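You operate a simulated robot arm through the tools that you are given. There is no shell and no other tool. Be economical: measure what you need, move in short steps, check, and stop when the job is done.

The job below is to be done with a simulated two-armed robot. You get a single attempt, and the scene is never put back.

JOB
Grease the black pedal's spring plate and press its bearing cap home.
Fine: load the yellow brush at the grease tin, cover the whole plate, brush back in its holder, no yellow neck showing. Set down upright: yellow round brush. A coat counts when it lies all over at full strength: go over it till it gets no stronger.

The check looks at the end state, three seconds after you hand in, the way a careful person would. Anything else that was tipped, shoved, dropped, spilled or broken makes it a failure. Lids that push on must go on centred and level and be pressed home; caps that screw on are set level and turned clockwise until they are tight.

ROBOT AND FRAMES
Two 7-joint arms with three-finger grippers on one trunk, on a base that drives. Base frame: it is fixed to the floor where the robot stands at the start and does not move with it; the origin is under the middle of the robot, x ahead of it, y to its left, z up; the surface under the hand at the start is at about z = 0.91. Readings come in m, degrees, newtons and seconds.
The left shoulder is at the start at [0.07, 0.146, 1.288], the right one opposite. With the tool pointing down near the work surface each hand reaches from about 0.26 to 0.68 m from the robot's upright axis, wherever it stands, measured 20 degrees to its own side. Places, roughly: black pedal in its jig [0.5, -0.3, 0.9]; blue bearing cap [0.5, -0.3, 1]; grey grease tin [0.5, -0.1, 0.9]; silver spring plate [0.5, -0.4, 0.9]. Payload 2.2 kg a hand.
Tool frame (each hand has its own): the origin (TCP) lies between the finger pads and is the grasp point; the fingertips stand 0.028 m ahead of it; z points along the fingers, y is the line along which they close. The gripper opens to 0.102 m. The gripper's body begins 0.071 m behind the TCP.
Orientation is told as [roll, pitch, yaw] about the base's x, y, z axes, in that order, counted from this pose: with the fingers straight down and closing along the base's y, the tool's x points along the base's -x, its y along +y and its z along -z.

CONTROLS
- The arms move only by the tool play_rows. It takes "left_moves", "right_moves" or both (then of equal length, played together; a hand with none holds still); each is text: rows parted by semicolons, each of 7 numbers parted by spaces: the shift along the tool's x, y, z in units of 40 mm (1.0 is 40 mm), then the turn, a rotation vector about the tool's x, y, z in units of 5 degrees (1.0 is 5 degrees), then the closure in counts, from 0 (fully open) to 255 (shut). In form: dx dy dz ax ay az grip; .... A call has 1 to 8 rows; each row shifts and turns the commanded pose from where the row before left it, along the tool's axes as they then stand. A call with a number of a shift or a turn outside -1 to 1 is refused whole. Rows are played at 5 a second. More than 0.05 m and 8.6 degrees between two rows, or a gripper value outside its range, and nothing of the call is played. A pose out of reach is approached as far as the arm can. The call stops where the force on the tool passes 40 N (or 10 N more than at its start, if that is more) or the arm is blocked; 0.2 s more then pass. Each finger halts on what it meets, pressing with about 41 N; the grip force reading is that of the motor and also rises with nothing between the fingers. The clock runs only during rows and for 0.2 s after the last one: add rows that do not move to give the fingers time. It gives the time, the measured TCP pose, the force on the tool (base axes), the opening and the grip force at its end, in the units of the frame above (readings bear some noise), with the torque about the TCP (base axes, N m) and any sound that the robot's microphone picked up.
- Cameras (640 x 400 px; columns grow to the right, rows downward): "scene" is now at [0.1157, -0.049, 1.5169]; the picture's right is [-0.49, -0.87, 0.00], its down [-0.61, 0.34, -0.72] and it looks along [0.63, -0.35, -0.70] (base axes); focal length 259 px, centre (320, 200). "left" rides on the left gripper at [0.072, 0.038, -0.086] in its tool frame; the picture's right is [-0.47, 0.89, 0.00], its down [-0.60, -0.32, -0.73] and it looks along [-0.65, -0.34, 0.68] (tool axes); focal length 256 px, centre (320, 200). "right" rides on the right gripper at [0.069, 0.044, -0.086] in its tool frame; the picture's right is [-0.53, 0.85, 0.00], its down [-0.58, -0.36, -0.73] and it looks along [-0.62, -0.39, 0.68] (tool axes); focal length 256 px, centre (320, 200). There is no depth. A picture from a camera that has moved, and an enlarged one, comes with that camera's place and axes in the base frame and with its lens. The place of the scene camera against the robot may be out by one fixed shift of up to 0.025 m in any direction.
- grab_frame(camera): a new picture of that camera. It takes no simulated time.
- raise_lower(by): slides the trunk up (or, below 0, down) by that many m; the arms and the scene camera ride with it, the base frame stays. It gives what a move gives, with no picture.
- drive_base(legs): drives the robot by 1 to 6 legs, each [ahead, left, turn to the left] in m, m and degrees, along the robot's own axes; the way and the turn of a leg run together, so that a leg with both is an arc; at most 1.5 m and 180 degrees a leg. The arms and the cameras ride along, it lands a little off, and it stops where it bumps. It gives what a move gives.
- aim_head(pan, tilt): turns the head with the scene camera to pan (to the left, within 86 degrees either way) and tilt (down, from -29 to 69), counted from straight ahead of the robot. It gives what a move gives.
- enlarge(camera, box): a new picture of the part [left, top, right, bottom] of that camera's present view, enlarged. It takes no simulated time.
- close_job(): hands the job in; it is judged then, once.

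Work in short steps. Places have to be worked out from the pictures, the camera data and where the tool is seen: move nearer, look again, correct. Check each grasp and each placing, and mend what went wrong. You have 120 turns and 108 pictures in all, those below and enlarged ones among them. Open the grippers and draw the arms clear of the work before you hand the job in, unless the task says otherwise; then end with one line.

The tools are called after "Emit:" as a command line: name --argument value ..., lists and objects as JSON in quotes. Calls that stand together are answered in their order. play_rows: Moves the arms, as the interface text tells. Its arguments: {"type":"object","properties":{"left_moves":{"type":"string"},"right_moves":{"type":"string"}},"required":[]} The other tools are called the same way: raise_lower (by) slides the trunk up or down; drive_base (legs) drives the base; aim_head (pan, tilt) turns the head that bears the scene camera; grab_frame (camera) takes a picture; enlarge (camera, box) takes an enlarged picture of a part of a camera's view; close_job () hands the job in.

At the start:

```text
time_s: 0.0
left_tcp_pos: [0.4759, -0.0259, 1.3117]
left_orientation: [-0.1, 0.0, 0.0]
left_force: [-0.1, -0.7, -0.1]
left_wrist_torque: [-0.05, 0.01, 0.04]
left_opening: 0.102
left_finger_force: 0.0
right_tcp_pos: [0.3759, -0.423, 1.2895]
right_orientation: [-0.1, 0.0, 0.0]
right_force: [0.2, 0.6, 0.8]
right_wrist_torque: [0.01, -0.03, -0.01]
right_opening: 0.1019
right_finger_force: 0.1
trunk travel left (down, up): [-0.825, 0.115]
robot x, y, heading: [0.0004, -0.0002, 0.1]
head pan, tilt: [-29.1, 44.1]
```

scene: 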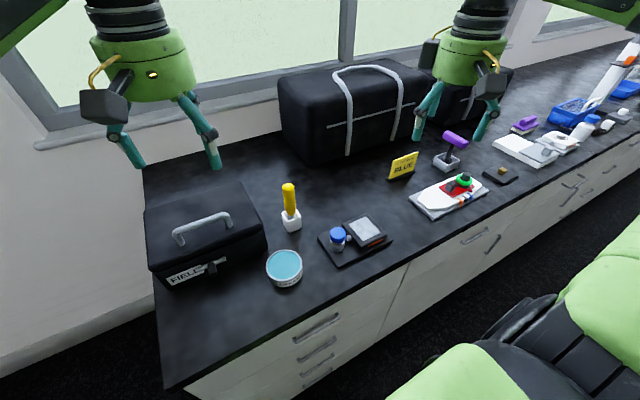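
right: 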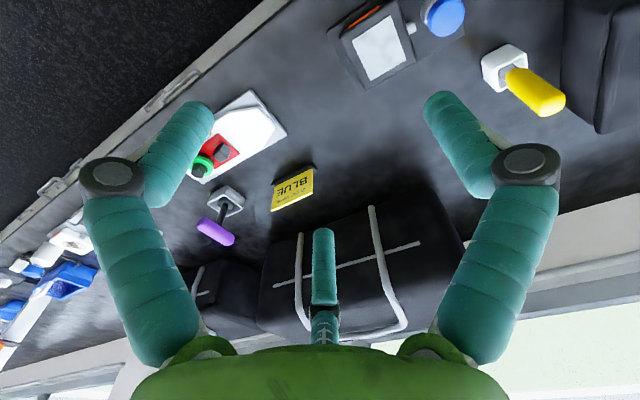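
left: 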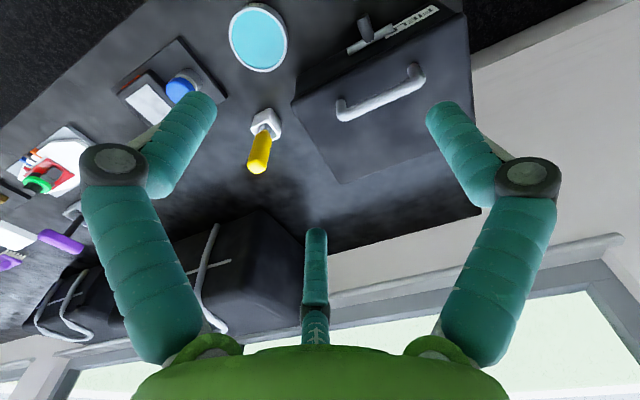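

I'll look closer at the work area first: the brush in its white holder, the grease tin (teal), the pedal with blue cap and silver plate.

Emit:
enlarge --camera "scene" --box '[240, 170, 400, 300]'

Emit:
enlarge --camera "left" --box '[100, 0, 300, 190]'

Emit:
enlarge --camera "right" --box '[320, 0, 580, 130]'

```text
3.08 times, centred on (320, 235) of scene
camera zoom: at [0.1157, -0.049, 1.5169], right [-0.49, -0.87, 0.0], down [-0.61, 0.34, -0.72], along [0.63, -0.35, -0.7], focal length 797 px, centre (320, 92)
```

zoom: 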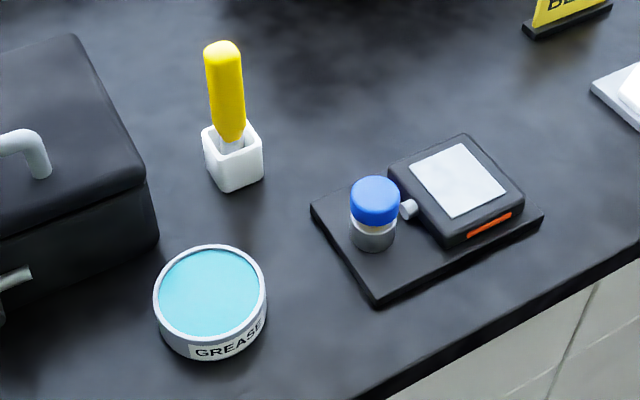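

```text
2.11 times, centred on (200, 95) of left
camera zoom: at [0.4046, 0.0126, 1.3972], right [0.46, 0.89, 0.0], down [0.6, -0.32, 0.73], along [0.65, -0.34, -0.68], focal length 539 px, centre (573, 421)
```

zoom: 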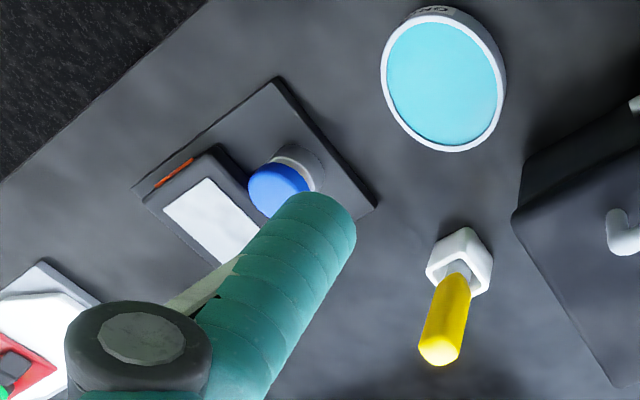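

```text
2.46 times, centred on (450, 65) of right
camera zoom: at [0.3085, -0.3784, 1.3753], right [0.53, 0.85, 0.0], down [0.58, -0.36, 0.73], along [0.62, -0.39, -0.68], focal length 630 px, centre (0, 532)
```

zoom: 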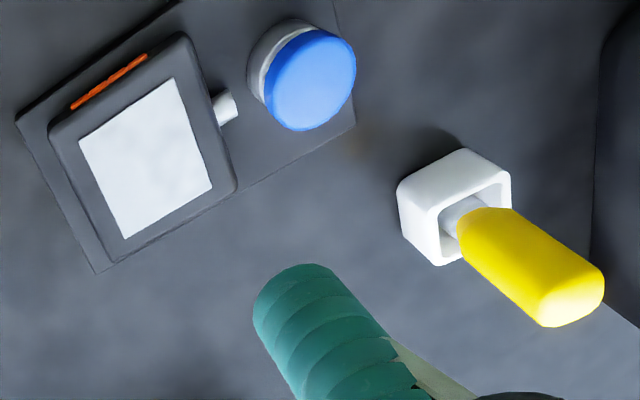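

Triangulating with the wrist cameras: brush handle top ≈ (0.600,-0.207,1.065), holder top z≈0.95 at (0.595,-0.205), tin ≈ (0.469,-0.128), cap top ≈ (0.465,-0.282,0.972), plate x 0.430–0.495, y -0.401…-0.342, z≈0.955. I move the left arm aside and the right above the brush.

Emit:
play_rows --left_moves "0 1 0 0 0 0 0;0 1 0 0 0 0 0;0 1 0 0 0 0 0;0 1 0 0 0 0 0;0 1 0 0 0 0 0;0 0 0 0 0 0 0;0 0 0 0 0 0 0;0 0 0 0 0 0 0" --right_moves "-0.684 0.681 0.469 0 0 0 0;-0.684 0.681 0.469 0 0 0 0;-0.684 0.681 0.469 0 0 0 0;-0.684 0.681 0.469 0 0 0 0;-0.684 0.681 0.469 0 0 0 0;-0.684 0.681 0.469 0 0 0 0;-0.684 0.681 0.469 0 0 0 0;-0.684 0.681 0.469 0 0 0 0"

Emit:
grab_frame --camera "right"

Emit:
grab_frame --camera "scene"

```text
time_s: 1.8
left_tcp_pos: [0.4761, 0.1745, 1.3121]
left_orientation: [0.0, -0.1, 0.1]
left_force: [-0.9, -0.5, -0.3]
left_wrist_torque: [-0.01, -0.04, 0.0]
left_opening: 0.102
left_finger_force: 0.1
right_tcp_pos: [0.5643, -0.2237, 1.1483]
right_orientation: [0.0, -0.1, -0.1]
right_force: [-0.2, 0.1, -0.6]
right_wrist_torque: [-0.03, -0.01, 0.01]
right_opening: 0.102
right_finger_force: 0.1
right hand out of reach, approached as far as the arm can: row 8
trunk travel left (down, up): [-0.825, 0.115]
robot x, y, heading: [-0.0029, 0.001, -0.1]
head pan, tilt: [-29.1, 44.1]
```

```text
101 pictures are left
camera right: at [0.4962, -0.18, 1.2338], right [0.54, 0.84, 0.0], down [0.57, -0.36, 0.73], along [0.62, -0.39, -0.68], focal length 256 px, centre (320, 200)
```

right: 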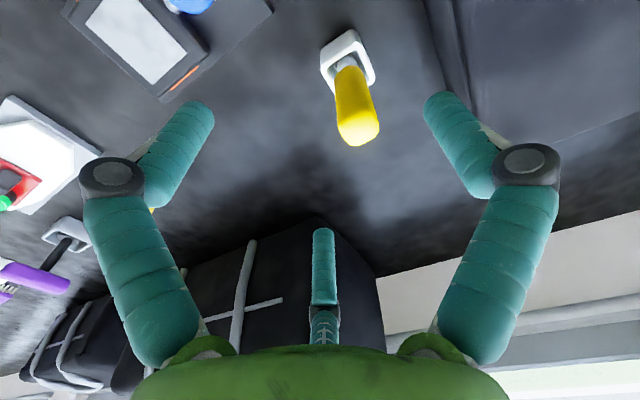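

```text
100 pictures are left
camera scene: at [0.115, -0.0482, 1.517], right [-0.49, -0.87, 0.0], down [-0.61, 0.34, -0.72], along [0.63, -0.35, -0.7], focal length 259 px, centre (320, 200)
```

scene: 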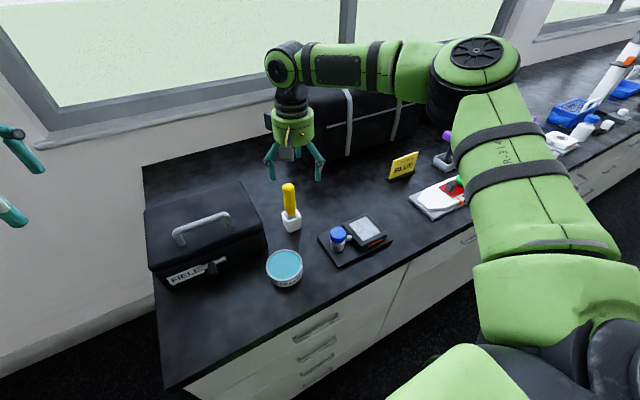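

The hand ran out of reach at (0.564,-0.224). I'll drive the base ahead a little (counter edge ≈ x 0.34), with the hand high and clear of the brush top by ~5 cm.

Emit:
drive_base --legs '[[0.07, 0, 0]]'

Emit:
grab_frame --camera "right"

```text
time_s: 2.9
left_tcp_pos: [0.5406, 0.174, 1.3106]
left_orientation: [0.0, 0.2, 0.1]
left_force: [0.9, -0.1, -0.4]
left_wrist_torque: [-0.01, 0.11, -0.01]
left_opening: 0.1019
left_finger_force: 0.0
right_tcp_pos: [0.6286, -0.2252, 1.1448]
right_orientation: [0.1, 0.1, -0.2]
right_force: [0.4, 0.0, -1.4]
right_wrist_torque: [0.01, 0.06, -0.03]
right_opening: 0.1019
right_finger_force: 0.0
trunk travel left (down, up): [-0.825, 0.115]
robot x, y, heading: [0.0618, -0.0016, 0.1]
head pan, tilt: [-29.1, 44.1]
stopped in leg 1: the robot was blocked; the commanded pose is now the measured one
```

```text
99 pictures are left
camera right: at [0.5606, -0.1814, 1.2316], right [0.54, 0.84, 0.0], down [0.58, -0.37, 0.73], along [0.62, -0.39, -0.68], focal length 256 px, centre (320, 200)
```

right: 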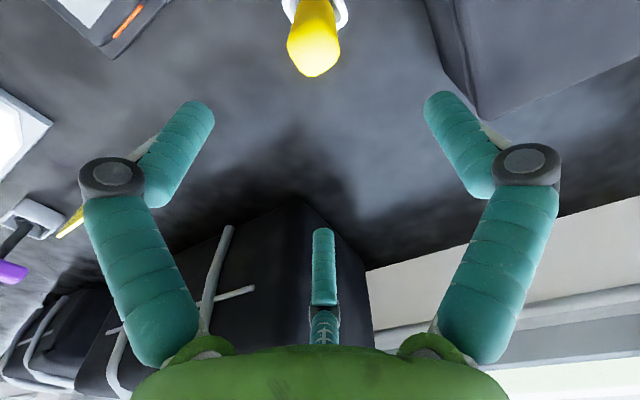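

The base touched the counter front and stopped; reach is fine now. I move the hand over the brush at about (0.600,-0.210) and look at alignment.

Emit:
play_rows --right_moves "0.7 0.36 0 0 0 0 0;0 0 0 0 0 0 0"

Emit:
enlarge --camera "right" --box '[220, 0, 420, 125]'

Emit:
enlarge --camera "scene" --box '[200, 100, 392, 220]'

```text
time_s: 3.5
left_tcp_pos: [0.536, 0.1731, 1.3126]
left_orientation: [-0.1, -0.1, 0.1]
left_force: [0.7, -0.1, 0.0]
left_wrist_torque: [-0.01, 0.05, 0.01]
left_opening: 0.102
left_finger_force: 0.0
right_tcp_pos: [0.5978, -0.2103, 1.1451]
right_orientation: [0.0, -0.1, -0.1]
right_force: [0.1, 0.7, 0.1]
right_wrist_torque: [-0.01, 0.03, 0.03]
right_opening: 0.1021
right_finger_force: 0.0
trunk travel left (down, up): [-0.825, 0.115]
robot x, y, heading: [0.0578, -0.002, -0.1]
head pan, tilt: [-29.1, 44.1]
```

```text
3.20 times, centred on (320, 62) of right
camera zoom: at [0.5299, -0.1669, 1.2318], right [0.54, 0.84, 0.0], down [0.57, -0.37, 0.73], along [0.62, -0.39, -0.68], focal length 819 px, centre (320, 640)
```

zoom: 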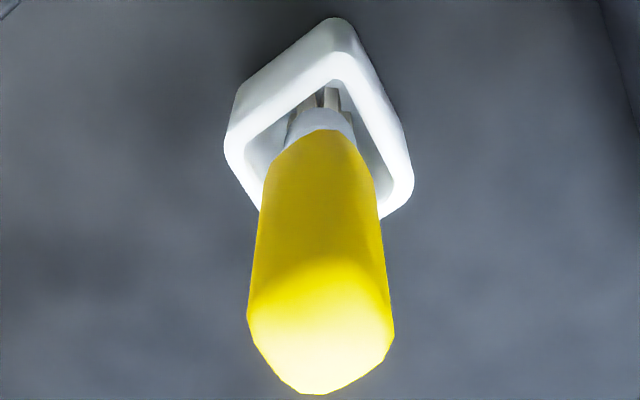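

```text
3.33 times, centred on (296, 160) of scene
camera zoom: at [0.1761, -0.0492, 1.5167], right [-0.49, -0.87, 0.0], down [-0.61, 0.34, -0.72], along [0.63, -0.35, -0.7], focal length 863 px, centre (400, 333)
```

zoom: 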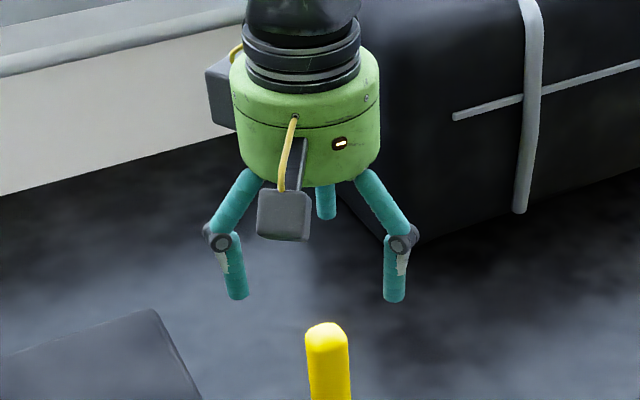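

Brush axis ≈ (0.601,-0.210), upright, its faces near aligned with the base axes. I descend to z≈1.02 around the handle with the fingers open.

Emit:
play_rows --right_moves "-0.08 0 0.6 0 0 0 0;0 0 0.8 0 0 0 0;0 0 0.8 0 0 0 0;0 0 0.8 0 0 0 0;0 0 0 0 0 0 0"

Emit:
grab_frame --camera "right"

Emit:
enlarge --camera "scene" --box '[200, 120, 392, 240]'

```text
time_s: 4.7
left_tcp_pos: [0.534, 0.1746, 1.3133]
left_orientation: [0.0, -0.1, 0.0]
left_force: [1.1, -0.1, 0.7]
left_wrist_torque: [0.01, 0.03, -0.02]
left_opening: 0.1021
left_finger_force: 0.1
right_tcp_pos: [0.5839, -0.2206, 1.036]
right_orientation: [0.1, -0.3, -0.1]
right_force: [-0.4, -0.5, -0.6]
right_wrist_torque: [0.03, 0.03, 0.0]
right_opening: 0.102
right_finger_force: 0.1
right hand out of reach, approached as far as the arm can: row 3, 4
trunk travel left (down, up): [-0.825, 0.115]
robot x, y, heading: [0.0556, 0.0001, 0.0]
head pan, tilt: [-29.1, 44.1]
```

```text
96 pictures are left
camera right: at [0.5166, -0.1757, 1.1223], right [0.54, 0.84, 0.0], down [0.57, -0.37, 0.73], along [0.62, -0.39, -0.68], focal length 256 px, centre (320, 200)
```

right: 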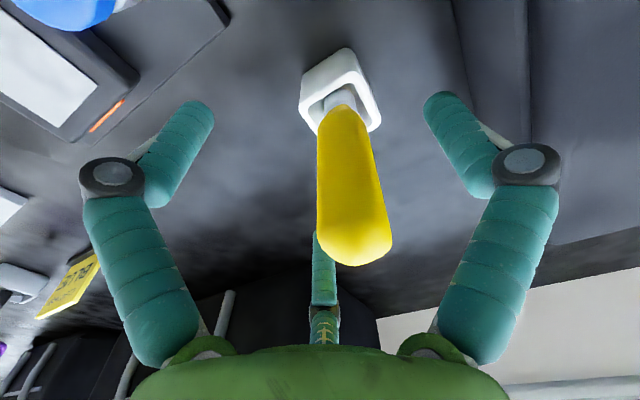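

```text
3.33 times, centred on (296, 180) of scene
camera zoom: at [0.1745, -0.0489, 1.5168], right [-0.49, -0.87, 0.0], down [-0.61, 0.34, -0.72], along [0.63, -0.35, -0.7], focal length 863 px, centre (400, 267)
```

zoom: 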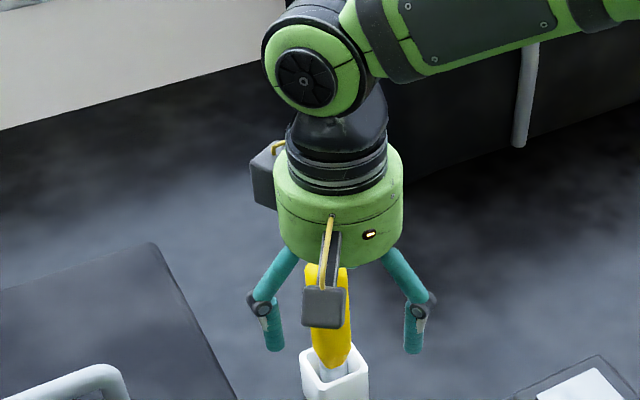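

Reach shrinks as the hand goes lower, so the trunk should come down. I raise the hand clear, then lower the trunk 0.12.

Emit:
play_rows --right_moves "0 0 -0.9 0 0 0 0;0 0 -0.9 0 0 0 0;0 0 -0.9 0 0 0 0;0 0 -0.9 0 0 0 0;0 0 0 0 0 0 0"

Emit:
raise_lower --by -0.08

```text
time_s: 5.9
left_tcp_pos: [0.5344, 0.1739, 1.3117]
left_orientation: [0.0, -0.2, 0.0]
left_force: [-0.2, 1.7, 0.7]
left_wrist_torque: [-0.01, -0.02, 0.01]
left_opening: 0.1022
left_finger_force: 0.1
right_tcp_pos: [0.5854, -0.2229, 1.1795]
right_orientation: [0.1, -0.1, -0.1]
right_force: [0.2, -1.0, 0.3]
right_wrist_torque: [0.0, 0.01, 0.04]
right_opening: 0.102
right_finger_force: 0.0
trunk travel left (down, up): [-0.825, 0.115]
robot x, y, heading: [0.0613, -0.0043, -0.2]
head pan, tilt: [-29.1, 44.1]
```

```text
time_s: 7.1
left_tcp_pos: [0.5345, 0.1737, 1.2321]
left_orientation: [0.0, -0.2, 0.0]
left_force: [-0.5, 0.5, -0.2]
left_wrist_torque: [0.01, 0.03, -0.03]
left_opening: 0.1023
left_finger_force: 0.0
right_tcp_pos: [0.5861, -0.2233, 1.0995]
right_orientation: [0.0, -0.2, -0.1]
right_force: [0.0, 0.9, 0.5]
right_wrist_torque: [0.02, 0.03, 0.02]
right_opening: 0.1021
right_finger_force: 0.0
trunk travel left (down, up): [-0.745, 0.195]
robot x, y, heading: [0.0614, -0.0001, -0.0]
head pan, tilt: [-29.1, 44.1]
```

Now shift to (0.601,-0.210) and descend to z≈1.02.

Emit:
play_rows --right_moves "-0.375 0.325 0 0 0 0 0;0 0 0.5 0 0 0 0;0 0 0.5 0 0 0 0;0 0 0.5 0 0 0 0;0 0 0.5 0 0 0 0;0 0 0 0 0 0 0"

Emit:
grab_frame --camera "right"

```text
time_s: 8.5
left_tcp_pos: [0.5344, 0.1733, 1.2326]
left_orientation: [0.0, -0.1, 0.0]
left_force: [-0.5, -0.8, -0.3]
left_wrist_torque: [-0.01, 0.01, -0.05]
left_opening: 0.1019
left_finger_force: 0.0
right_tcp_pos: [0.6013, -0.2116, 1.0195]
right_orientation: [0.1, -0.2, -0.1]
right_force: [0.0, 0.0, -0.1]
right_wrist_torque: [0.0, -0.02, 0.01]
right_opening: 0.1021
right_finger_force: 0.0
trunk travel left (down, up): [-0.745, 0.195]
robot x, y, heading: [0.0576, 0.0008, -0.1]
head pan, tilt: [-29.1, 44.1]
```

```text
94 pictures are left
camera right: at [0.5324, -0.1664, 1.1059], right [0.54, 0.84, 0.0], down [0.57, -0.37, 0.73], along [0.62, -0.39, -0.68], focal length 256 px, centre (320, 200)
```

right: 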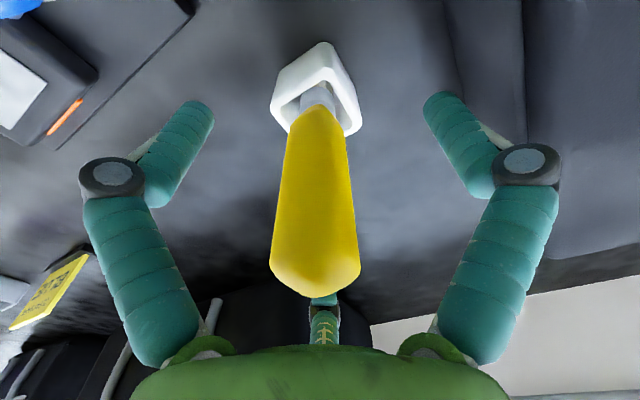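

The handle sits centered between the fingers. Closing gently.

Emit:
play_rows --right_moves "0 0 0 0 0 0 100;0 0 0 0 0 0 160;0 0 0 0 0 0 220;0 0 0 0 0 0 255;0 0 0 0 0 0 255"

Emit:
grab_frame --camera "right"

```text
time_s: 9.7
left_tcp_pos: [0.5345, 0.1744, 1.2328]
left_orientation: [0.0, -0.1, 0.1]
left_force: [0.7, -0.5, 0.1]
left_wrist_torque: [0.0, 0.0, 0.03]
left_opening: 0.1022
left_finger_force: 0.1
right_tcp_pos: [0.6027, -0.2106, 1.0192]
right_orientation: [0.1, -0.2, -0.1]
right_force: [-0.4, -0.2, 0.8]
right_wrist_torque: [-0.02, 0.02, 0.03]
right_opening: 0.0294
right_finger_force: 41.0
trunk travel left (down, up): [-0.745, 0.195]
robot x, y, heading: [0.0566, 0.0014, -0.2]
head pan, tilt: [-29.1, 44.1]
```

```text
93 pictures are left
camera right: at [0.5327, -0.1665, 1.106], right [0.54, 0.84, 0.0], down [0.57, -0.37, 0.73], along [0.62, -0.39, -0.68], focal length 256 px, centre (320, 200)
```

right: 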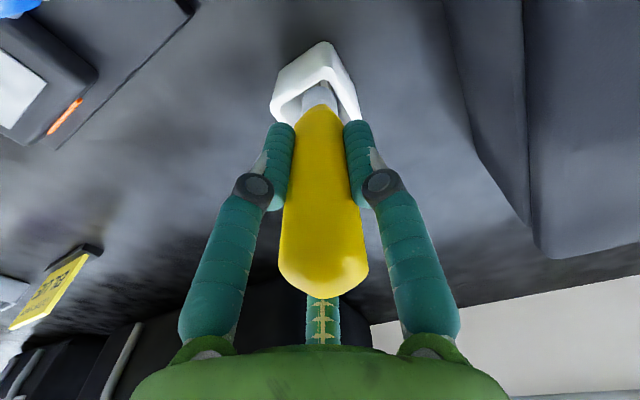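

Gripped with opening 29 mm. Record the seat pose: TCP (0.602,-0.211,1.019). Lift straight up 0.12.

Emit:
play_rows --right_moves "0 0 -0.5 0 0 0 255;0 0 -0.5 0 0 0 255;0 0 -0.5 0 0 0 255;0 0 -0.5 0 0 0 255;0 0 -0.5 0 0 0 255;0 0 -0.5 0 0 0 255;0 0 0 0 0 0 255"

Emit:
grab_frame --camera "right"

Emit:
enlarge --camera "scene" --box '[180, 100, 372, 220]'

```text
time_s: 11.3
left_tcp_pos: [0.5345, 0.1742, 1.2322]
left_orientation: [0.0, -0.1, 0.0]
left_force: [-1.0, 0.8, -0.3]
left_wrist_torque: [0.0, 0.01, -0.01]
left_opening: 0.1024
left_finger_force: 0.1
right_tcp_pos: [0.6006, -0.2094, 1.14]
right_orientation: [0.1, -0.3, 0.0]
right_force: [0.2, -0.4, -0.8]
right_wrist_torque: [0.03, 0.02, 0.05]
right_opening: 0.0292
right_finger_force: 40.5
trunk travel left (down, up): [-0.745, 0.195]
robot x, y, heading: [0.0552, 0.0037, -0.1]
head pan, tilt: [-29.1, 44.1]
```

```text
92 pictures are left
camera right: at [0.5324, -0.1655, 1.2267], right [0.54, 0.84, 0.0], down [0.57, -0.37, 0.73], along [0.62, -0.39, -0.68], focal length 256 px, centre (320, 200)
```

right: 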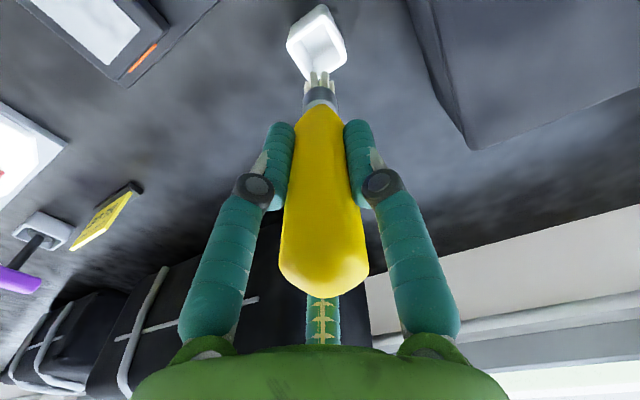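

```text
3.33 times, centred on (276, 160) of scene
camera zoom: at [0.1744, -0.0493, 1.4368], right [-0.49, -0.87, 0.0], down [-0.61, 0.34, -0.72], along [0.63, -0.35, -0.7], focal length 863 px, centre (467, 333)
```

zoom: 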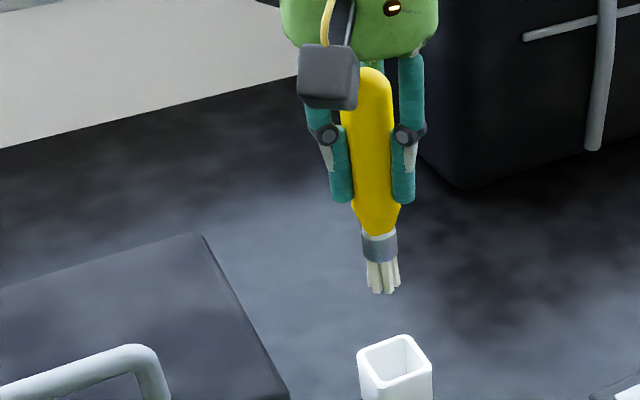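

The brush is held straight; bristle tip roughly 0.10–0.12 below TCP. I move over the grease tin and look.

Emit:
play_rows --right_moves "0.82 0.51 0 0 0 0 255;0.82 0.51 0 0 0 0 255;0.82 0.51 0 0 0 0 255;0.82 0.51 0 0 0 0 255;0 0 0 0 0 0 255"

Emit:
grab_frame --camera "right"

Emit:
enlarge --camera "scene" --box '[180, 120, 420, 270]'

Emit:
grab_frame --camera "left"

```text
time_s: 12.5
left_tcp_pos: [0.5355, 0.173, 1.232]
left_orientation: [0.0, -0.1, 0.0]
left_force: [-0.2, 0.8, 0.7]
left_wrist_torque: [-0.01, 0.01, 0.0]
left_opening: 0.1021
left_finger_force: 0.0
right_tcp_pos: [0.469, -0.1301, 1.1423]
right_orientation: [0.1, -0.2, 0.0]
right_force: [0.2, -0.6, -0.4]
right_wrist_torque: [-0.01, 0.0, -0.03]
right_opening: 0.0289
right_finger_force: 40.0
trunk travel left (down, up): [-0.745, 0.195]
robot x, y, heading: [0.0534, -0.0045, -0.4]
head pan, tilt: [-29.1, 44.1]
```

```text
90 pictures are left
camera right: at [0.4008, -0.0851, 1.2285], right [0.54, 0.84, 0.0], down [0.57, -0.37, 0.73], along [0.62, -0.39, -0.68], focal length 256 px, centre (320, 200)
```

right: 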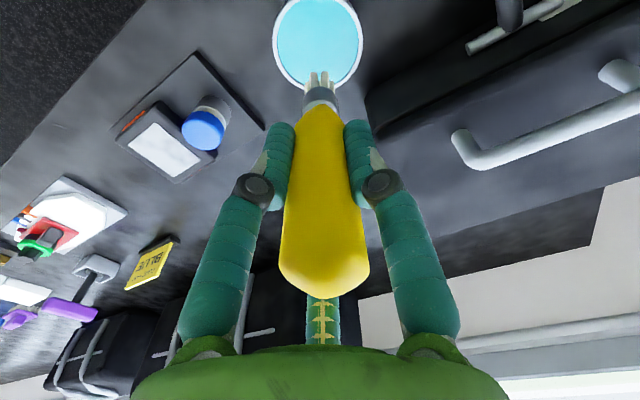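

```text
2.67 times, centred on (300, 195) of scene
camera zoom: at [0.1748, -0.0496, 1.4368], right [-0.49, -0.87, 0.0], down [-0.61, 0.34, -0.72], along [0.63, -0.35, -0.7], focal length 690 px, centre (373, 213)
```

zoom: 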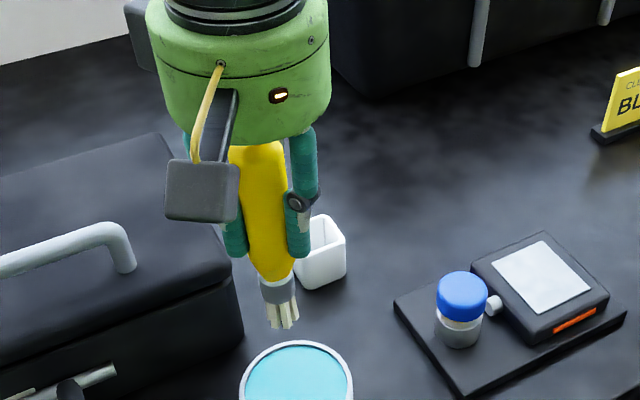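

```text
88 pictures are left
camera left: at [0.4633, 0.2121, 1.3181], right [0.46, 0.89, 0.0], down [0.6, -0.32, 0.73], along [0.65, -0.34, -0.68], focal length 256 px, centre (320, 200)
```

left: 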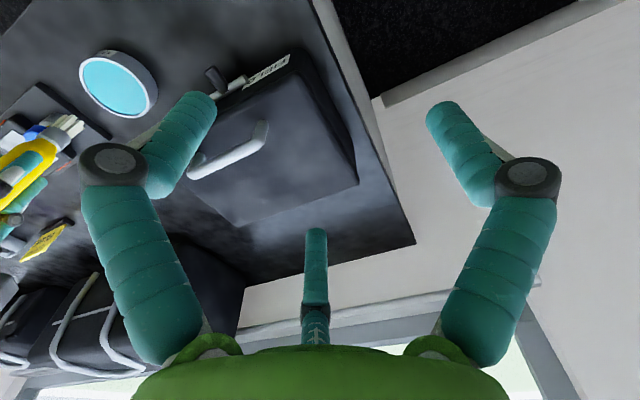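

Tin center ≈ (0.469,-0.126), grease surface z≈0.944; bristle tip 0.105 below the TCP. I descend to put the tip just into the grease.

Emit:
play_rows --right_moves "0 0.1 0.6 0 0 0 255;0 0 0.6 0 0 0 255;0 0 0.5 0 0 0 255;0 0 0.3 0 0 0 255;0 0 0.2 0 0 0 255;0 0 0.15 0 0 0 255;0 0 0 0 0 0 255"

Emit:
enlarge --camera "left" --box '[0, 0, 240, 150]'

Emit:
enlarge --camera "right" --box '[220, 0, 420, 125]'

```text
time_s: 14.1
left_tcp_pos: [0.5337, 0.1746, 1.233]
left_orientation: [0.0, 0.0, 0.1]
left_force: [-0.1, -0.5, -0.8]
left_wrist_torque: [0.01, -0.02, -0.01]
left_opening: 0.1021
left_finger_force: 0.1
right_tcp_pos: [0.4695, -0.124, 1.047]
right_orientation: [0.2, -0.3, -0.1]
right_force: [-0.5, -0.5, 7.5]
right_wrist_torque: [-0.03, -0.12, -0.03]
right_opening: 0.0291
right_finger_force: 40.7
trunk travel left (down, up): [-0.745, 0.195]
robot x, y, heading: [0.0576, 0.004, -0.1]
head pan, tilt: [-29.1, 44.1]
```

```text
2.67 times, centred on (120, 75) of left
camera zoom: at [0.4619, 0.2126, 1.3187], right [0.46, 0.89, 0.0], down [0.6, -0.32, 0.73], along [0.65, -0.34, -0.68], focal length 683 px, centre (853, 533)
```

zoom: 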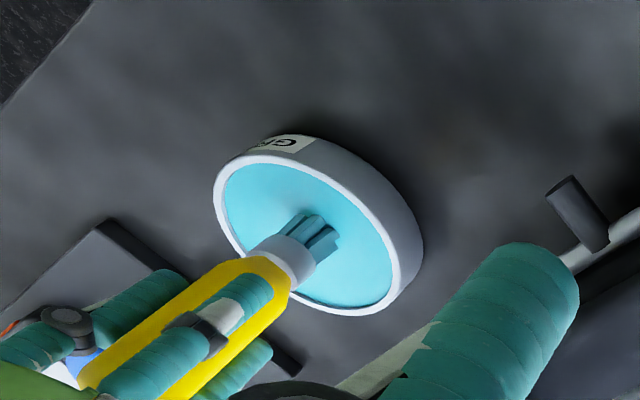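

```text
3.20 times, centred on (320, 62) of right
camera zoom: at [0.4003, -0.0802, 1.1335], right [0.54, 0.84, 0.0], down [0.57, -0.37, 0.73], along [0.62, -0.39, -0.68], focal length 819 px, centre (320, 640)
```

zoom: 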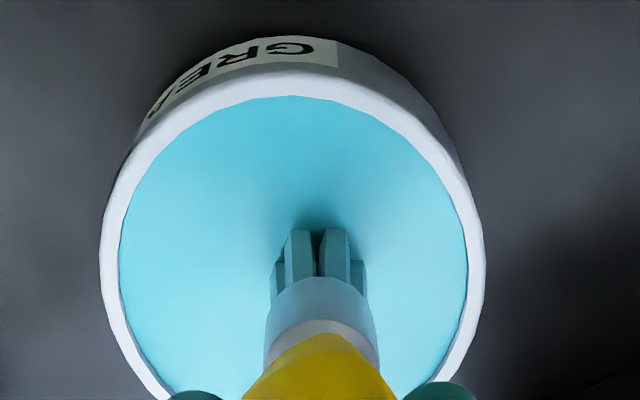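

Contact at TCP z 1.047 with 7.5 N, and the bristles have turned teal (loaded). A tiny swirl isn't necessary; I lift and carry over the plate.

Emit:
play_rows --right_moves "0 0 -1 0 0 0 255;0 0 -1 0 0 0 255;0.03 -1 0 0 0 0 255;0.03 -1 0 0 0 0 255;0.03 -1 0 0 0 0 255;0.03 -1 0 0 0 0 255;0.03 -1 0 0 0 0 255;0.03 -1 0 0 0 0 255"

Emit:
grab_frame --camera "right"

Emit:
enlarge --camera "scene" --box '[240, 130, 432, 250]'

```text
time_s: 15.9
left_tcp_pos: [0.534, 0.1711, 1.2332]
left_orientation: [0.0, -0.1, 0.0]
left_force: [-0.3, 0.4, -0.3]
left_wrist_torque: [-0.01, -0.05, 0.01]
left_opening: 0.1022
left_finger_force: 0.1
right_tcp_pos: [0.4606, -0.3656, 1.1247]
right_orientation: [0.1, -0.2, 0.1]
right_force: [-0.2, -0.5, -0.9]
right_wrist_torque: [-0.01, -0.02, 0.0]
right_opening: 0.0292
right_finger_force: 41.1
trunk travel left (down, up): [-0.745, 0.195]
robot x, y, heading: [0.0582, -0.0005, -0.3]
head pan, tilt: [-29.1, 44.1]
```

```text
85 pictures are left
camera right: at [0.3922, -0.3224, 1.2106], right [0.53, 0.84, 0.0], down [0.57, -0.37, 0.73], along [0.62, -0.39, -0.68], focal length 256 px, centre (320, 200)
```

right: 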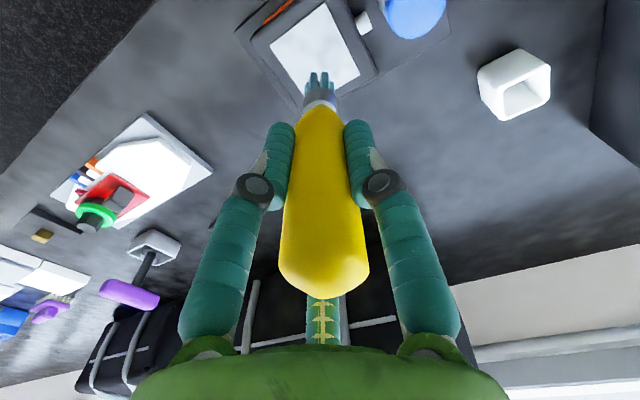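

```text
3.33 times, centred on (336, 190) of scene
camera zoom: at [0.1735, -0.051, 1.4369], right [-0.49, -0.87, 0.0], down [-0.61, 0.34, -0.72], along [0.63, -0.35, -0.7], focal length 863 px, centre (267, 233)
```

zoom: 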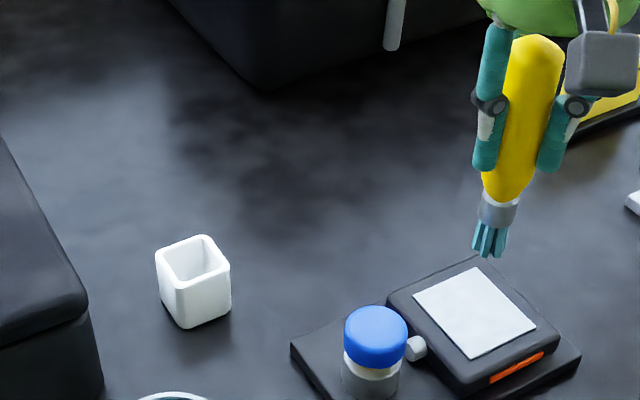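

Loaded teal bristles are above the plate. I go to the first corner (0.439,-0.394) and lower to light contact (TCP ≈1.057).

Emit:
play_rows --right_moves "0.55 -0.71 0 0 0 0 255;0 0 0.6 0 0 0 255;0 0 0.6 0 0 0 255;0 0 0.3 0 0 0 255;0 0 0.15 0 0 0 255;0 0 0 0 0 0 255"

Emit:
enlarge --camera "right" --box '[220, 0, 420, 125]'

```text
time_s: 17.3
left_tcp_pos: [0.5341, 0.175, 1.2323]
left_orientation: [0.0, -0.1, 0.0]
left_force: [-0.1, 0.1, 0.2]
left_wrist_torque: [-0.02, 0.0, 0.01]
left_opening: 0.1019
left_finger_force: 0.0
right_tcp_pos: [0.4393, -0.3914, 1.0587]
right_orientation: [0.1, -0.2, -0.2]
right_force: [0.4, -1.1, -0.1]
right_wrist_torque: [0.01, -0.01, -0.01]
right_opening: 0.0292
right_finger_force: 41.3
trunk travel left (down, up): [-0.745, 0.195]
robot x, y, heading: [0.0572, -0.0001, -0.2]
head pan, tilt: [-29.1, 44.1]
```

```text
3.20 times, centred on (320, 62) of right
camera zoom: at [0.3715, -0.3465, 1.145], right [0.54, 0.84, 0.0], down [0.57, -0.37, 0.73], along [0.62, -0.39, -0.68], focal length 819 px, centre (320, 640)
```

zoom: 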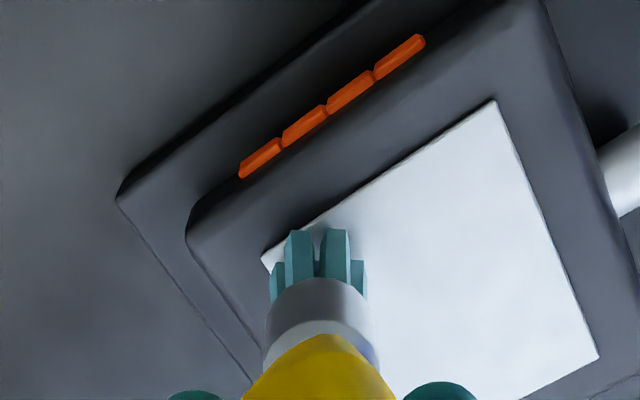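

No contact yet; the tip is over the near-right corner of the plate. Lower in 2 mm steps.

Emit:
play_rows --right_moves "0 0 0.05 0 0 0 255;0 0 0.05 0 0 0 255;0 0 0.04 0 0 0 255;0 0 0 0 0 0 255"

Emit:
enlarge --camera "right" --box '[220, 0, 420, 125]'

```text
time_s: 18.3
left_tcp_pos: [0.5339, 0.1741, 1.2329]
left_orientation: [0.0, -0.1, 0.0]
left_force: [0.8, -0.5, 0.0]
left_wrist_torque: [0.0, 0.01, 0.01]
left_opening: 0.1024
left_finger_force: 0.1
right_tcp_pos: [0.4398, -0.392, 1.0535]
right_orientation: [0.1, -0.2, -0.1]
right_force: [0.1, 0.8, -0.5]
right_wrist_torque: [-0.01, -0.01, -0.02]
right_opening: 0.0292
right_finger_force: 40.8
trunk travel left (down, up): [-0.745, 0.195]
robot x, y, heading: [0.0584, -0.0005, -0.1]
head pan, tilt: [-29.1, 44.1]
```

```text
3.20 times, centred on (320, 62) of right
camera zoom: at [0.3718, -0.3477, 1.1396], right [0.54, 0.84, 0.0], down [0.57, -0.37, 0.73], along [0.62, -0.39, -0.68], focal length 819 px, centre (320, 640)
```

zoom: 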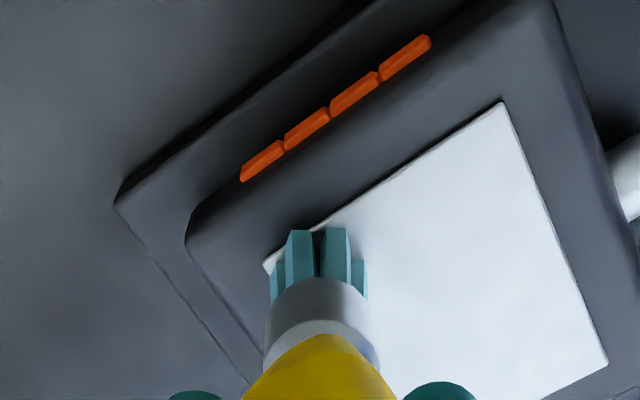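

Still no contact. Continue down in small steps.

Emit:
play_rows --right_moves "0 0 0.05 0 0 0 255;0 0 0.05 0 0 0 255;0 0 0 0 0 0 255"

Emit:
enlarge --camera "right" --box '[220, 0, 420, 125]'

```text
time_s: 19.1
left_tcp_pos: [0.5315, 0.1751, 1.2336]
left_orientation: [-0.2, -0.3, 0.0]
left_force: [0.2, 0.2, -0.3]
left_wrist_torque: [0.03, -0.01, -0.01]
left_opening: 0.1018
left_finger_force: 0.1
right_tcp_pos: [0.4398, -0.3913, 1.0538]
right_orientation: [-0.2, -0.4, -0.1]
right_force: [-1.7, -2.5, 23.0]
right_wrist_torque: [-0.32, 0.07, 0.02]
right_opening: 0.0291
right_finger_force: 40.8
trunk travel left (down, up): [-0.745, 0.195]
robot x, y, heading: [0.0595, 0.0012, -0.4]
head pan, tilt: [-29.1, 44.1]
```

```text
3.20 times, centred on (320, 62) of right
camera zoom: at [0.3708, -0.3467, 1.1387], right [0.54, 0.84, 0.0], down [0.57, -0.36, 0.74], along [0.62, -0.39, -0.68], focal length 819 px, centre (320, 640)
```

zoom: 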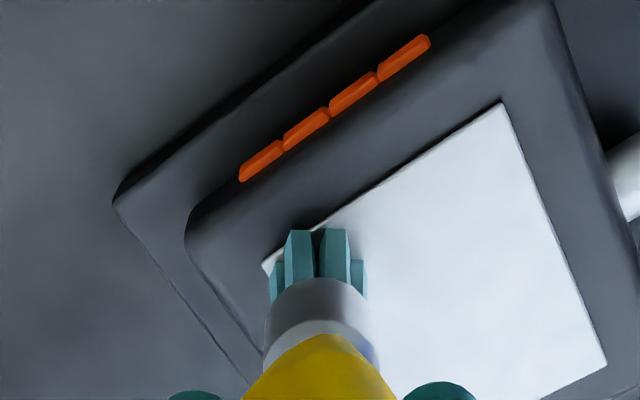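

Contact is stiff at TCP z≈1.0535 (23 N). Ease 2.8 mm to a light press and stroke forward along x, then step over 10 mm and back.

Emit:
play_rows --right_moves "0 0 -0.07 0 0 0 255;-0.32 0 0 0 0 0 255;-0.32 0 0 0 0 0 255;-0.32 0 0 0 0 0 255;-0.32 0 0 0 0 0 255;0 0 0 0 0 0 255"

Emit:
enlarge --camera "right" --box '[220, 0, 420, 125]'

Emit:
enlarge --camera "scene" --box '[260, 130, 452, 250]'

```text
time_s: 20.5
left_tcp_pos: [0.5336, 0.1743, 1.232]
left_orientation: [0.1, -0.1, 0.0]
left_force: [0.0, 0.1, -0.3]
left_wrist_torque: [0.03, -0.02, -0.02]
left_opening: 0.1022
left_finger_force: 0.1
right_tcp_pos: [0.4918, -0.3925, 1.0531]
right_orientation: [0.1, -0.2, 0.0]
right_force: [0.9, 0.3, 0.8]
right_wrist_torque: [0.06, -0.07, -0.01]
right_opening: 0.0296
right_finger_force: 41.1
trunk travel left (down, up): [-0.745, 0.195]
robot x, y, heading: [0.0577, 0.0001, -0.3]
head pan, tilt: [-29.1, 44.1]
```

```text
3.20 times, centred on (320, 62) of right
camera zoom: at [0.4234, -0.3479, 1.1394], right [0.54, 0.84, 0.0], down [0.57, -0.37, 0.73], along [0.62, -0.39, -0.68], focal length 819 px, centre (320, 640)
```

zoom: 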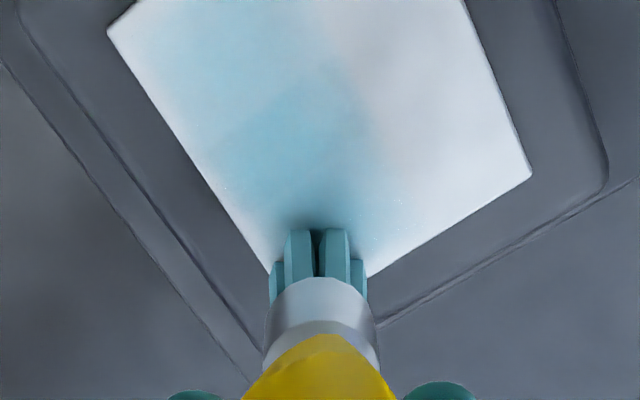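

```text
3.33 times, centred on (356, 190) of scene
camera zoom: at [0.1737, -0.0491, 1.4368], right [-0.49, -0.87, 0.0], down [-0.61, 0.34, -0.72], along [0.63, -0.35, -0.7], focal length 863 px, centre (200, 233)
```

zoom: 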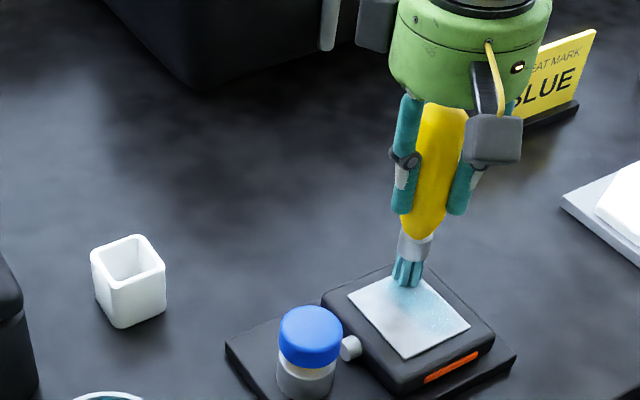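

The brush deposits teal in a ~25 mm wide stroke. Continue the serpentine with slightly more press.

Emit:
play_rows --right_moves "0 0.3 0.025 0 0 0 255;0.43 0 0 0 0 0 255;0.43 0 0 0 0 0 255;0.43 0 0 0 0 0 255;0 0.3 0 0 0 0 255;-0.43 0 0 0 0 0 255;-0.43 0 0 0 0 0 255;-0.43 0 0 0 0 0 255"

Emit:
play_rows --right_moves "0 0.28 0 0 0 0 255;0.43 0 0 0 0 0 255;0.43 0 0 0 0 0 255;0.43 0 0 0 0 0 255;0 0.25 0 0 0 0 255;-0.43 0 0 0 0 0 255;-0.43 0 0 0 0 0 255;-0.43 0 0 0 0 0 255"

Emit:
enlarge --camera "scene" --box '[260, 130, 452, 250]'

Emit:
enlarge --camera "right" --box '[220, 0, 420, 125]'

```text
time_s: 22.3
left_tcp_pos: [0.5311, 0.1764, 1.2328]
left_orientation: [0.0, -0.3, 0.0]
left_force: [-0.3, -0.2, 0.3]
left_wrist_torque: [0.01, 0.03, -0.03]
left_opening: 0.1023
left_finger_force: 0.1
right_tcp_pos: [0.4896, -0.3673, 1.0514]
right_orientation: [-0.1, -0.4, -0.1]
right_force: [-4.7, 0.5, 16.5]
right_wrist_torque: [0.1, 0.46, 0.0]
right_opening: 0.029
right_finger_force: 41.2
trunk travel left (down, up): [-0.745, 0.195]
robot x, y, heading: [0.0585, -0.0029, 0.1]
head pan, tilt: [-29.1, 44.1]
```

```text
time_s: 24.1
left_tcp_pos: [0.5332, 0.1748, 1.2325]
left_orientation: [0.0, -0.2, 0.0]
left_force: [1.4, -0.1, -0.2]
left_wrist_torque: [0.01, 0.01, 0.0]
left_opening: 0.1021
left_finger_force: 0.1
right_tcp_pos: [0.4914, -0.3454, 1.0515]
right_orientation: [0.1, -0.2, -0.1]
right_force: [-4.8, 0.3, 9.7]
right_wrist_torque: [0.04, 0.35, 0.03]
right_opening: 0.029
right_finger_force: 41.1
trunk travel left (down, up): [-0.745, 0.195]
robot x, y, heading: [0.0597, 0.001, -0.2]
head pan, tilt: [-29.1, 44.1]
```

```text
3.33 times, centred on (356, 190) of scene
camera zoom: at [0.1722, -0.0479, 1.4369], right [-0.49, -0.87, 0.0], down [-0.61, 0.34, -0.72], along [0.63, -0.35, -0.69], focal length 863 px, centre (200, 233)
```

zoom: 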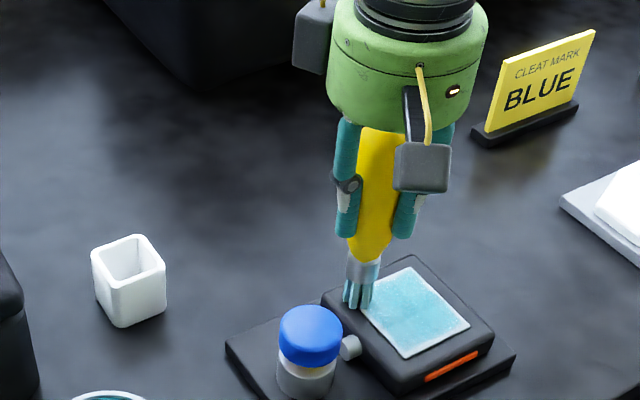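

```text
3.20 times, centred on (320, 62) of right
camera zoom: at [0.4234, -0.3016, 1.1388], right [0.54, 0.84, 0.0], down [0.57, -0.37, 0.73], along [0.62, -0.39, -0.68], focal length 819 px, centre (320, 640)
```

zoom: 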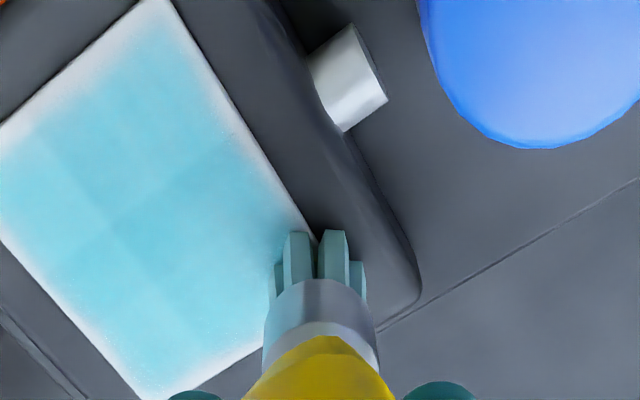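

Center is coated, but the margins are weak and the bristles look lighter. Reload at the tin.

Emit:
play_rows --right_moves "0 0 -1 0 0 0 255;0 0 -1 0 0 0 255;0.093 0.92 0 0 0 0 255;0.093 0.92 0 0 0 0 255;0.093 0.92 0 0 0 0 255;0.093 0.92 0 0 0 0 255;0.093 0.92 0 0 0 0 255;0.093 0.92 0 0 0 0 255"

Emit:
enlarge --camera "scene" --box '[260, 130, 452, 250]'

```text
time_s: 25.9
left_tcp_pos: [0.5359, 0.1745, 1.2323]
left_orientation: [0.0, -0.1, -0.1]
left_force: [1.6, 0.2, -0.7]
left_wrist_torque: [0.01, 0.04, -0.02]
left_opening: 0.1019
left_finger_force: 0.1
right_tcp_pos: [0.4737, -0.1239, 1.131]
right_orientation: [0.0, -0.2, -0.2]
right_force: [0.3, 0.9, -0.7]
right_wrist_torque: [0.0, 0.03, 0.0]
right_opening: 0.0294
right_finger_force: 41.0
trunk travel left (down, up): [-0.745, 0.195]
robot x, y, heading: [0.0543, -0.0025, 0.0]
head pan, tilt: [-29.1, 44.1]
```

```text
3.33 times, centred on (356, 190) of scene
camera zoom: at [0.1758, -0.0487, 1.4367], right [-0.49, -0.87, 0.0], down [-0.61, 0.34, -0.72], along [0.63, -0.35, -0.7], focal length 863 px, centre (200, 233)
```

zoom: 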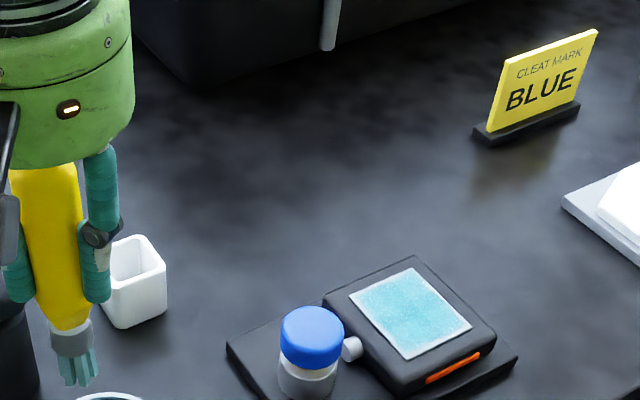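

Dip into the grease again with a small swirl, then lift.

Emit:
play_rows --right_moves "0.1 -0.05 0.8 0 0 0 255;0 0 0.8 0 0 0 255;0 0 0.35 0 0 0 255;0 0 0.17 0 0 0 255;0.1 0.1 0 0 0 0 255;-0.1 -0.1 0 0 0 0 255;0 0 -1 0 0 0 255;0 0 -1 0 0 0 255"

Emit:
play_rows --right_moves "0.12 -0.98 0 0 0 0 255;0.12 -0.98 0 0 0 0 255;0.12 -0.98 0 0 0 0 255;0.12 -0.98 0 0 0 0 255;0.12 -0.98 0 0 0 0 255;0.12 -0.98 0 0 0 0 255;0.12 -0.98 0 0 0 0 255;0 0 0 0 0 0 255"

Emit:
enlarge --camera "right" --box '[220, 0, 420, 125]'

```text
time_s: 27.7
left_tcp_pos: [0.5326, 0.1739, 1.2323]
left_orientation: [0.0, -0.1, 0.0]
left_force: [0.3, 1.2, -0.7]
left_wrist_torque: [-0.01, -0.01, 0.0]
left_opening: 0.1021
left_finger_force: 0.1
right_tcp_pos: [0.4655, -0.1291, 1.1272]
right_orientation: [0.2, -0.2, -0.1]
right_force: [-0.1, 0.1, 0.5]
right_wrist_torque: [-0.03, 0.01, 0.02]
right_opening: 0.0289
right_finger_force: 40.3
trunk travel left (down, up): [-0.745, 0.195]
robot x, y, heading: [0.0579, -0.0002, 0.1]
head pan, tilt: [-29.1, 44.1]
```

```text
time_s: 29.5
left_tcp_pos: [0.5335, 0.1745, 1.2327]
left_orientation: [-0.1, -0.2, 0.0]
left_force: [-0.4, 0.2, 0.0]
left_wrist_torque: [-0.05, 0.0, -0.03]
left_opening: 0.102
left_finger_force: 0.1
right_tcp_pos: [0.4282, -0.4041, 1.1254]
right_orientation: [0.0, -0.1, -0.1]
right_force: [-0.2, 0.6, -1.5]
right_wrist_torque: [-0.01, -0.03, 0.0]
right_opening: 0.0291
right_finger_force: 41.3
trunk travel left (down, up): [-0.745, 0.195]
robot x, y, heading: [0.0545, 0.0035, -0.2]
head pan, tilt: [-29.1, 44.1]
```

```text
3.20 times, centred on (320, 62) of right
camera zoom: at [0.3599, -0.3607, 1.2106], right [0.54, 0.84, 0.0], down [0.57, -0.37, 0.73], along [0.62, -0.39, -0.68], focal length 819 px, centre (320, 640)
```

zoom: 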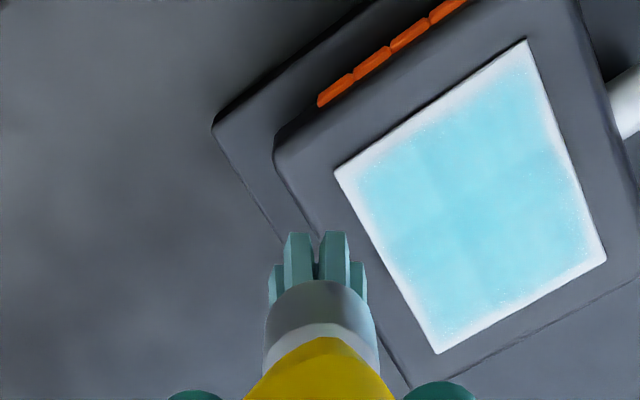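

Margins weak all around as expected; bristles reloaded. I go down on the corner and trace the perimeter.

Emit:
play_rows --right_moves "-0.15 0.12 0.6 0 0 0 255;0 0 0.7 0 0 0 255;0 0 0.4 0 0 0 255;0 0 0.13 0 0 0 255;0 0 0 0 0 0 255;-0.48 0 0 0 0 0 255;-0.48 0 0 0 0 0 255;-0.48 0 0 0 0 0 255"

Emit:
play_rows --right_moves "0 0.46 0 0 0 0 255;0 0.46 0 0 0 0 255;0 0.46 0 0 0 0 255;0.48 0 0 0 0 0 255;0.48 0 0 0 0 0 255;0.48 0 0 0 0 0 255"

Emit:
enlarge --camera "right" --box '[220, 0, 420, 125]'

```text
time_s: 31.3
left_tcp_pos: [0.5349, 0.1744, 1.2318]
left_orientation: [-0.1, -0.1, 0.0]
left_force: [-0.3, 0.3, 0.2]
left_wrist_torque: [0.05, -0.01, 0.0]
left_opening: 0.102
left_finger_force: 0.0
right_tcp_pos: [0.4953, -0.3992, 1.0529]
right_orientation: [0.1, -0.2, -0.1]
right_force: [-0.6, -1.1, 1.7]
right_wrist_torque: [0.0, 0.07, 0.01]
right_opening: 0.0295
right_finger_force: 40.7
trunk travel left (down, up): [-0.745, 0.195]
robot x, y, heading: [0.0547, 0.0004, -0.1]
head pan, tilt: [-29.1, 44.1]
```

```text
time_s: 32.7
left_tcp_pos: [0.5331, 0.1738, 1.2332]
left_orientation: [0.0, -0.2, 0.0]
left_force: [0.0, -0.8, -0.5]
left_wrist_torque: [-0.02, -0.02, -0.01]
left_opening: 0.102
left_finger_force: 0.2
right_tcp_pos: [0.4354, -0.3435, 1.0536]
right_orientation: [0.1, -0.2, -0.1]
right_force: [-0.6, 0.3, -1.5]
right_wrist_torque: [0.05, 0.01, 0.03]
right_opening: 0.0292
right_finger_force: 41.2
trunk travel left (down, up): [-0.745, 0.195]
robot x, y, heading: [0.0588, 0.0039, 0.1]
head pan, tilt: [-29.1, 44.1]
```

```text
3.20 times, centred on (320, 62) of right
camera zoom: at [0.368, -0.2993, 1.1398], right [0.54, 0.84, 0.0], down [0.57, -0.37, 0.73], along [0.62, -0.39, -0.68], focal length 819 px, centre (320, 640)
```

zoom: 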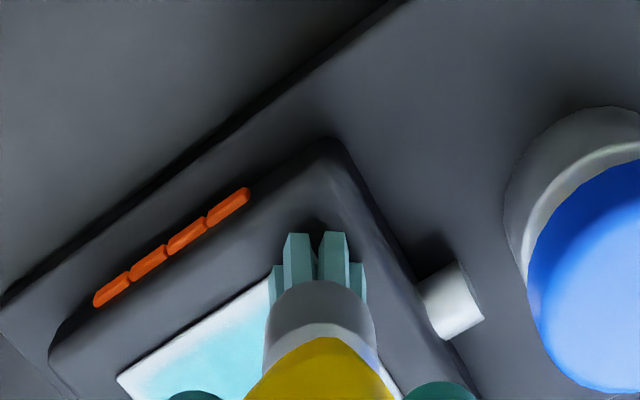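

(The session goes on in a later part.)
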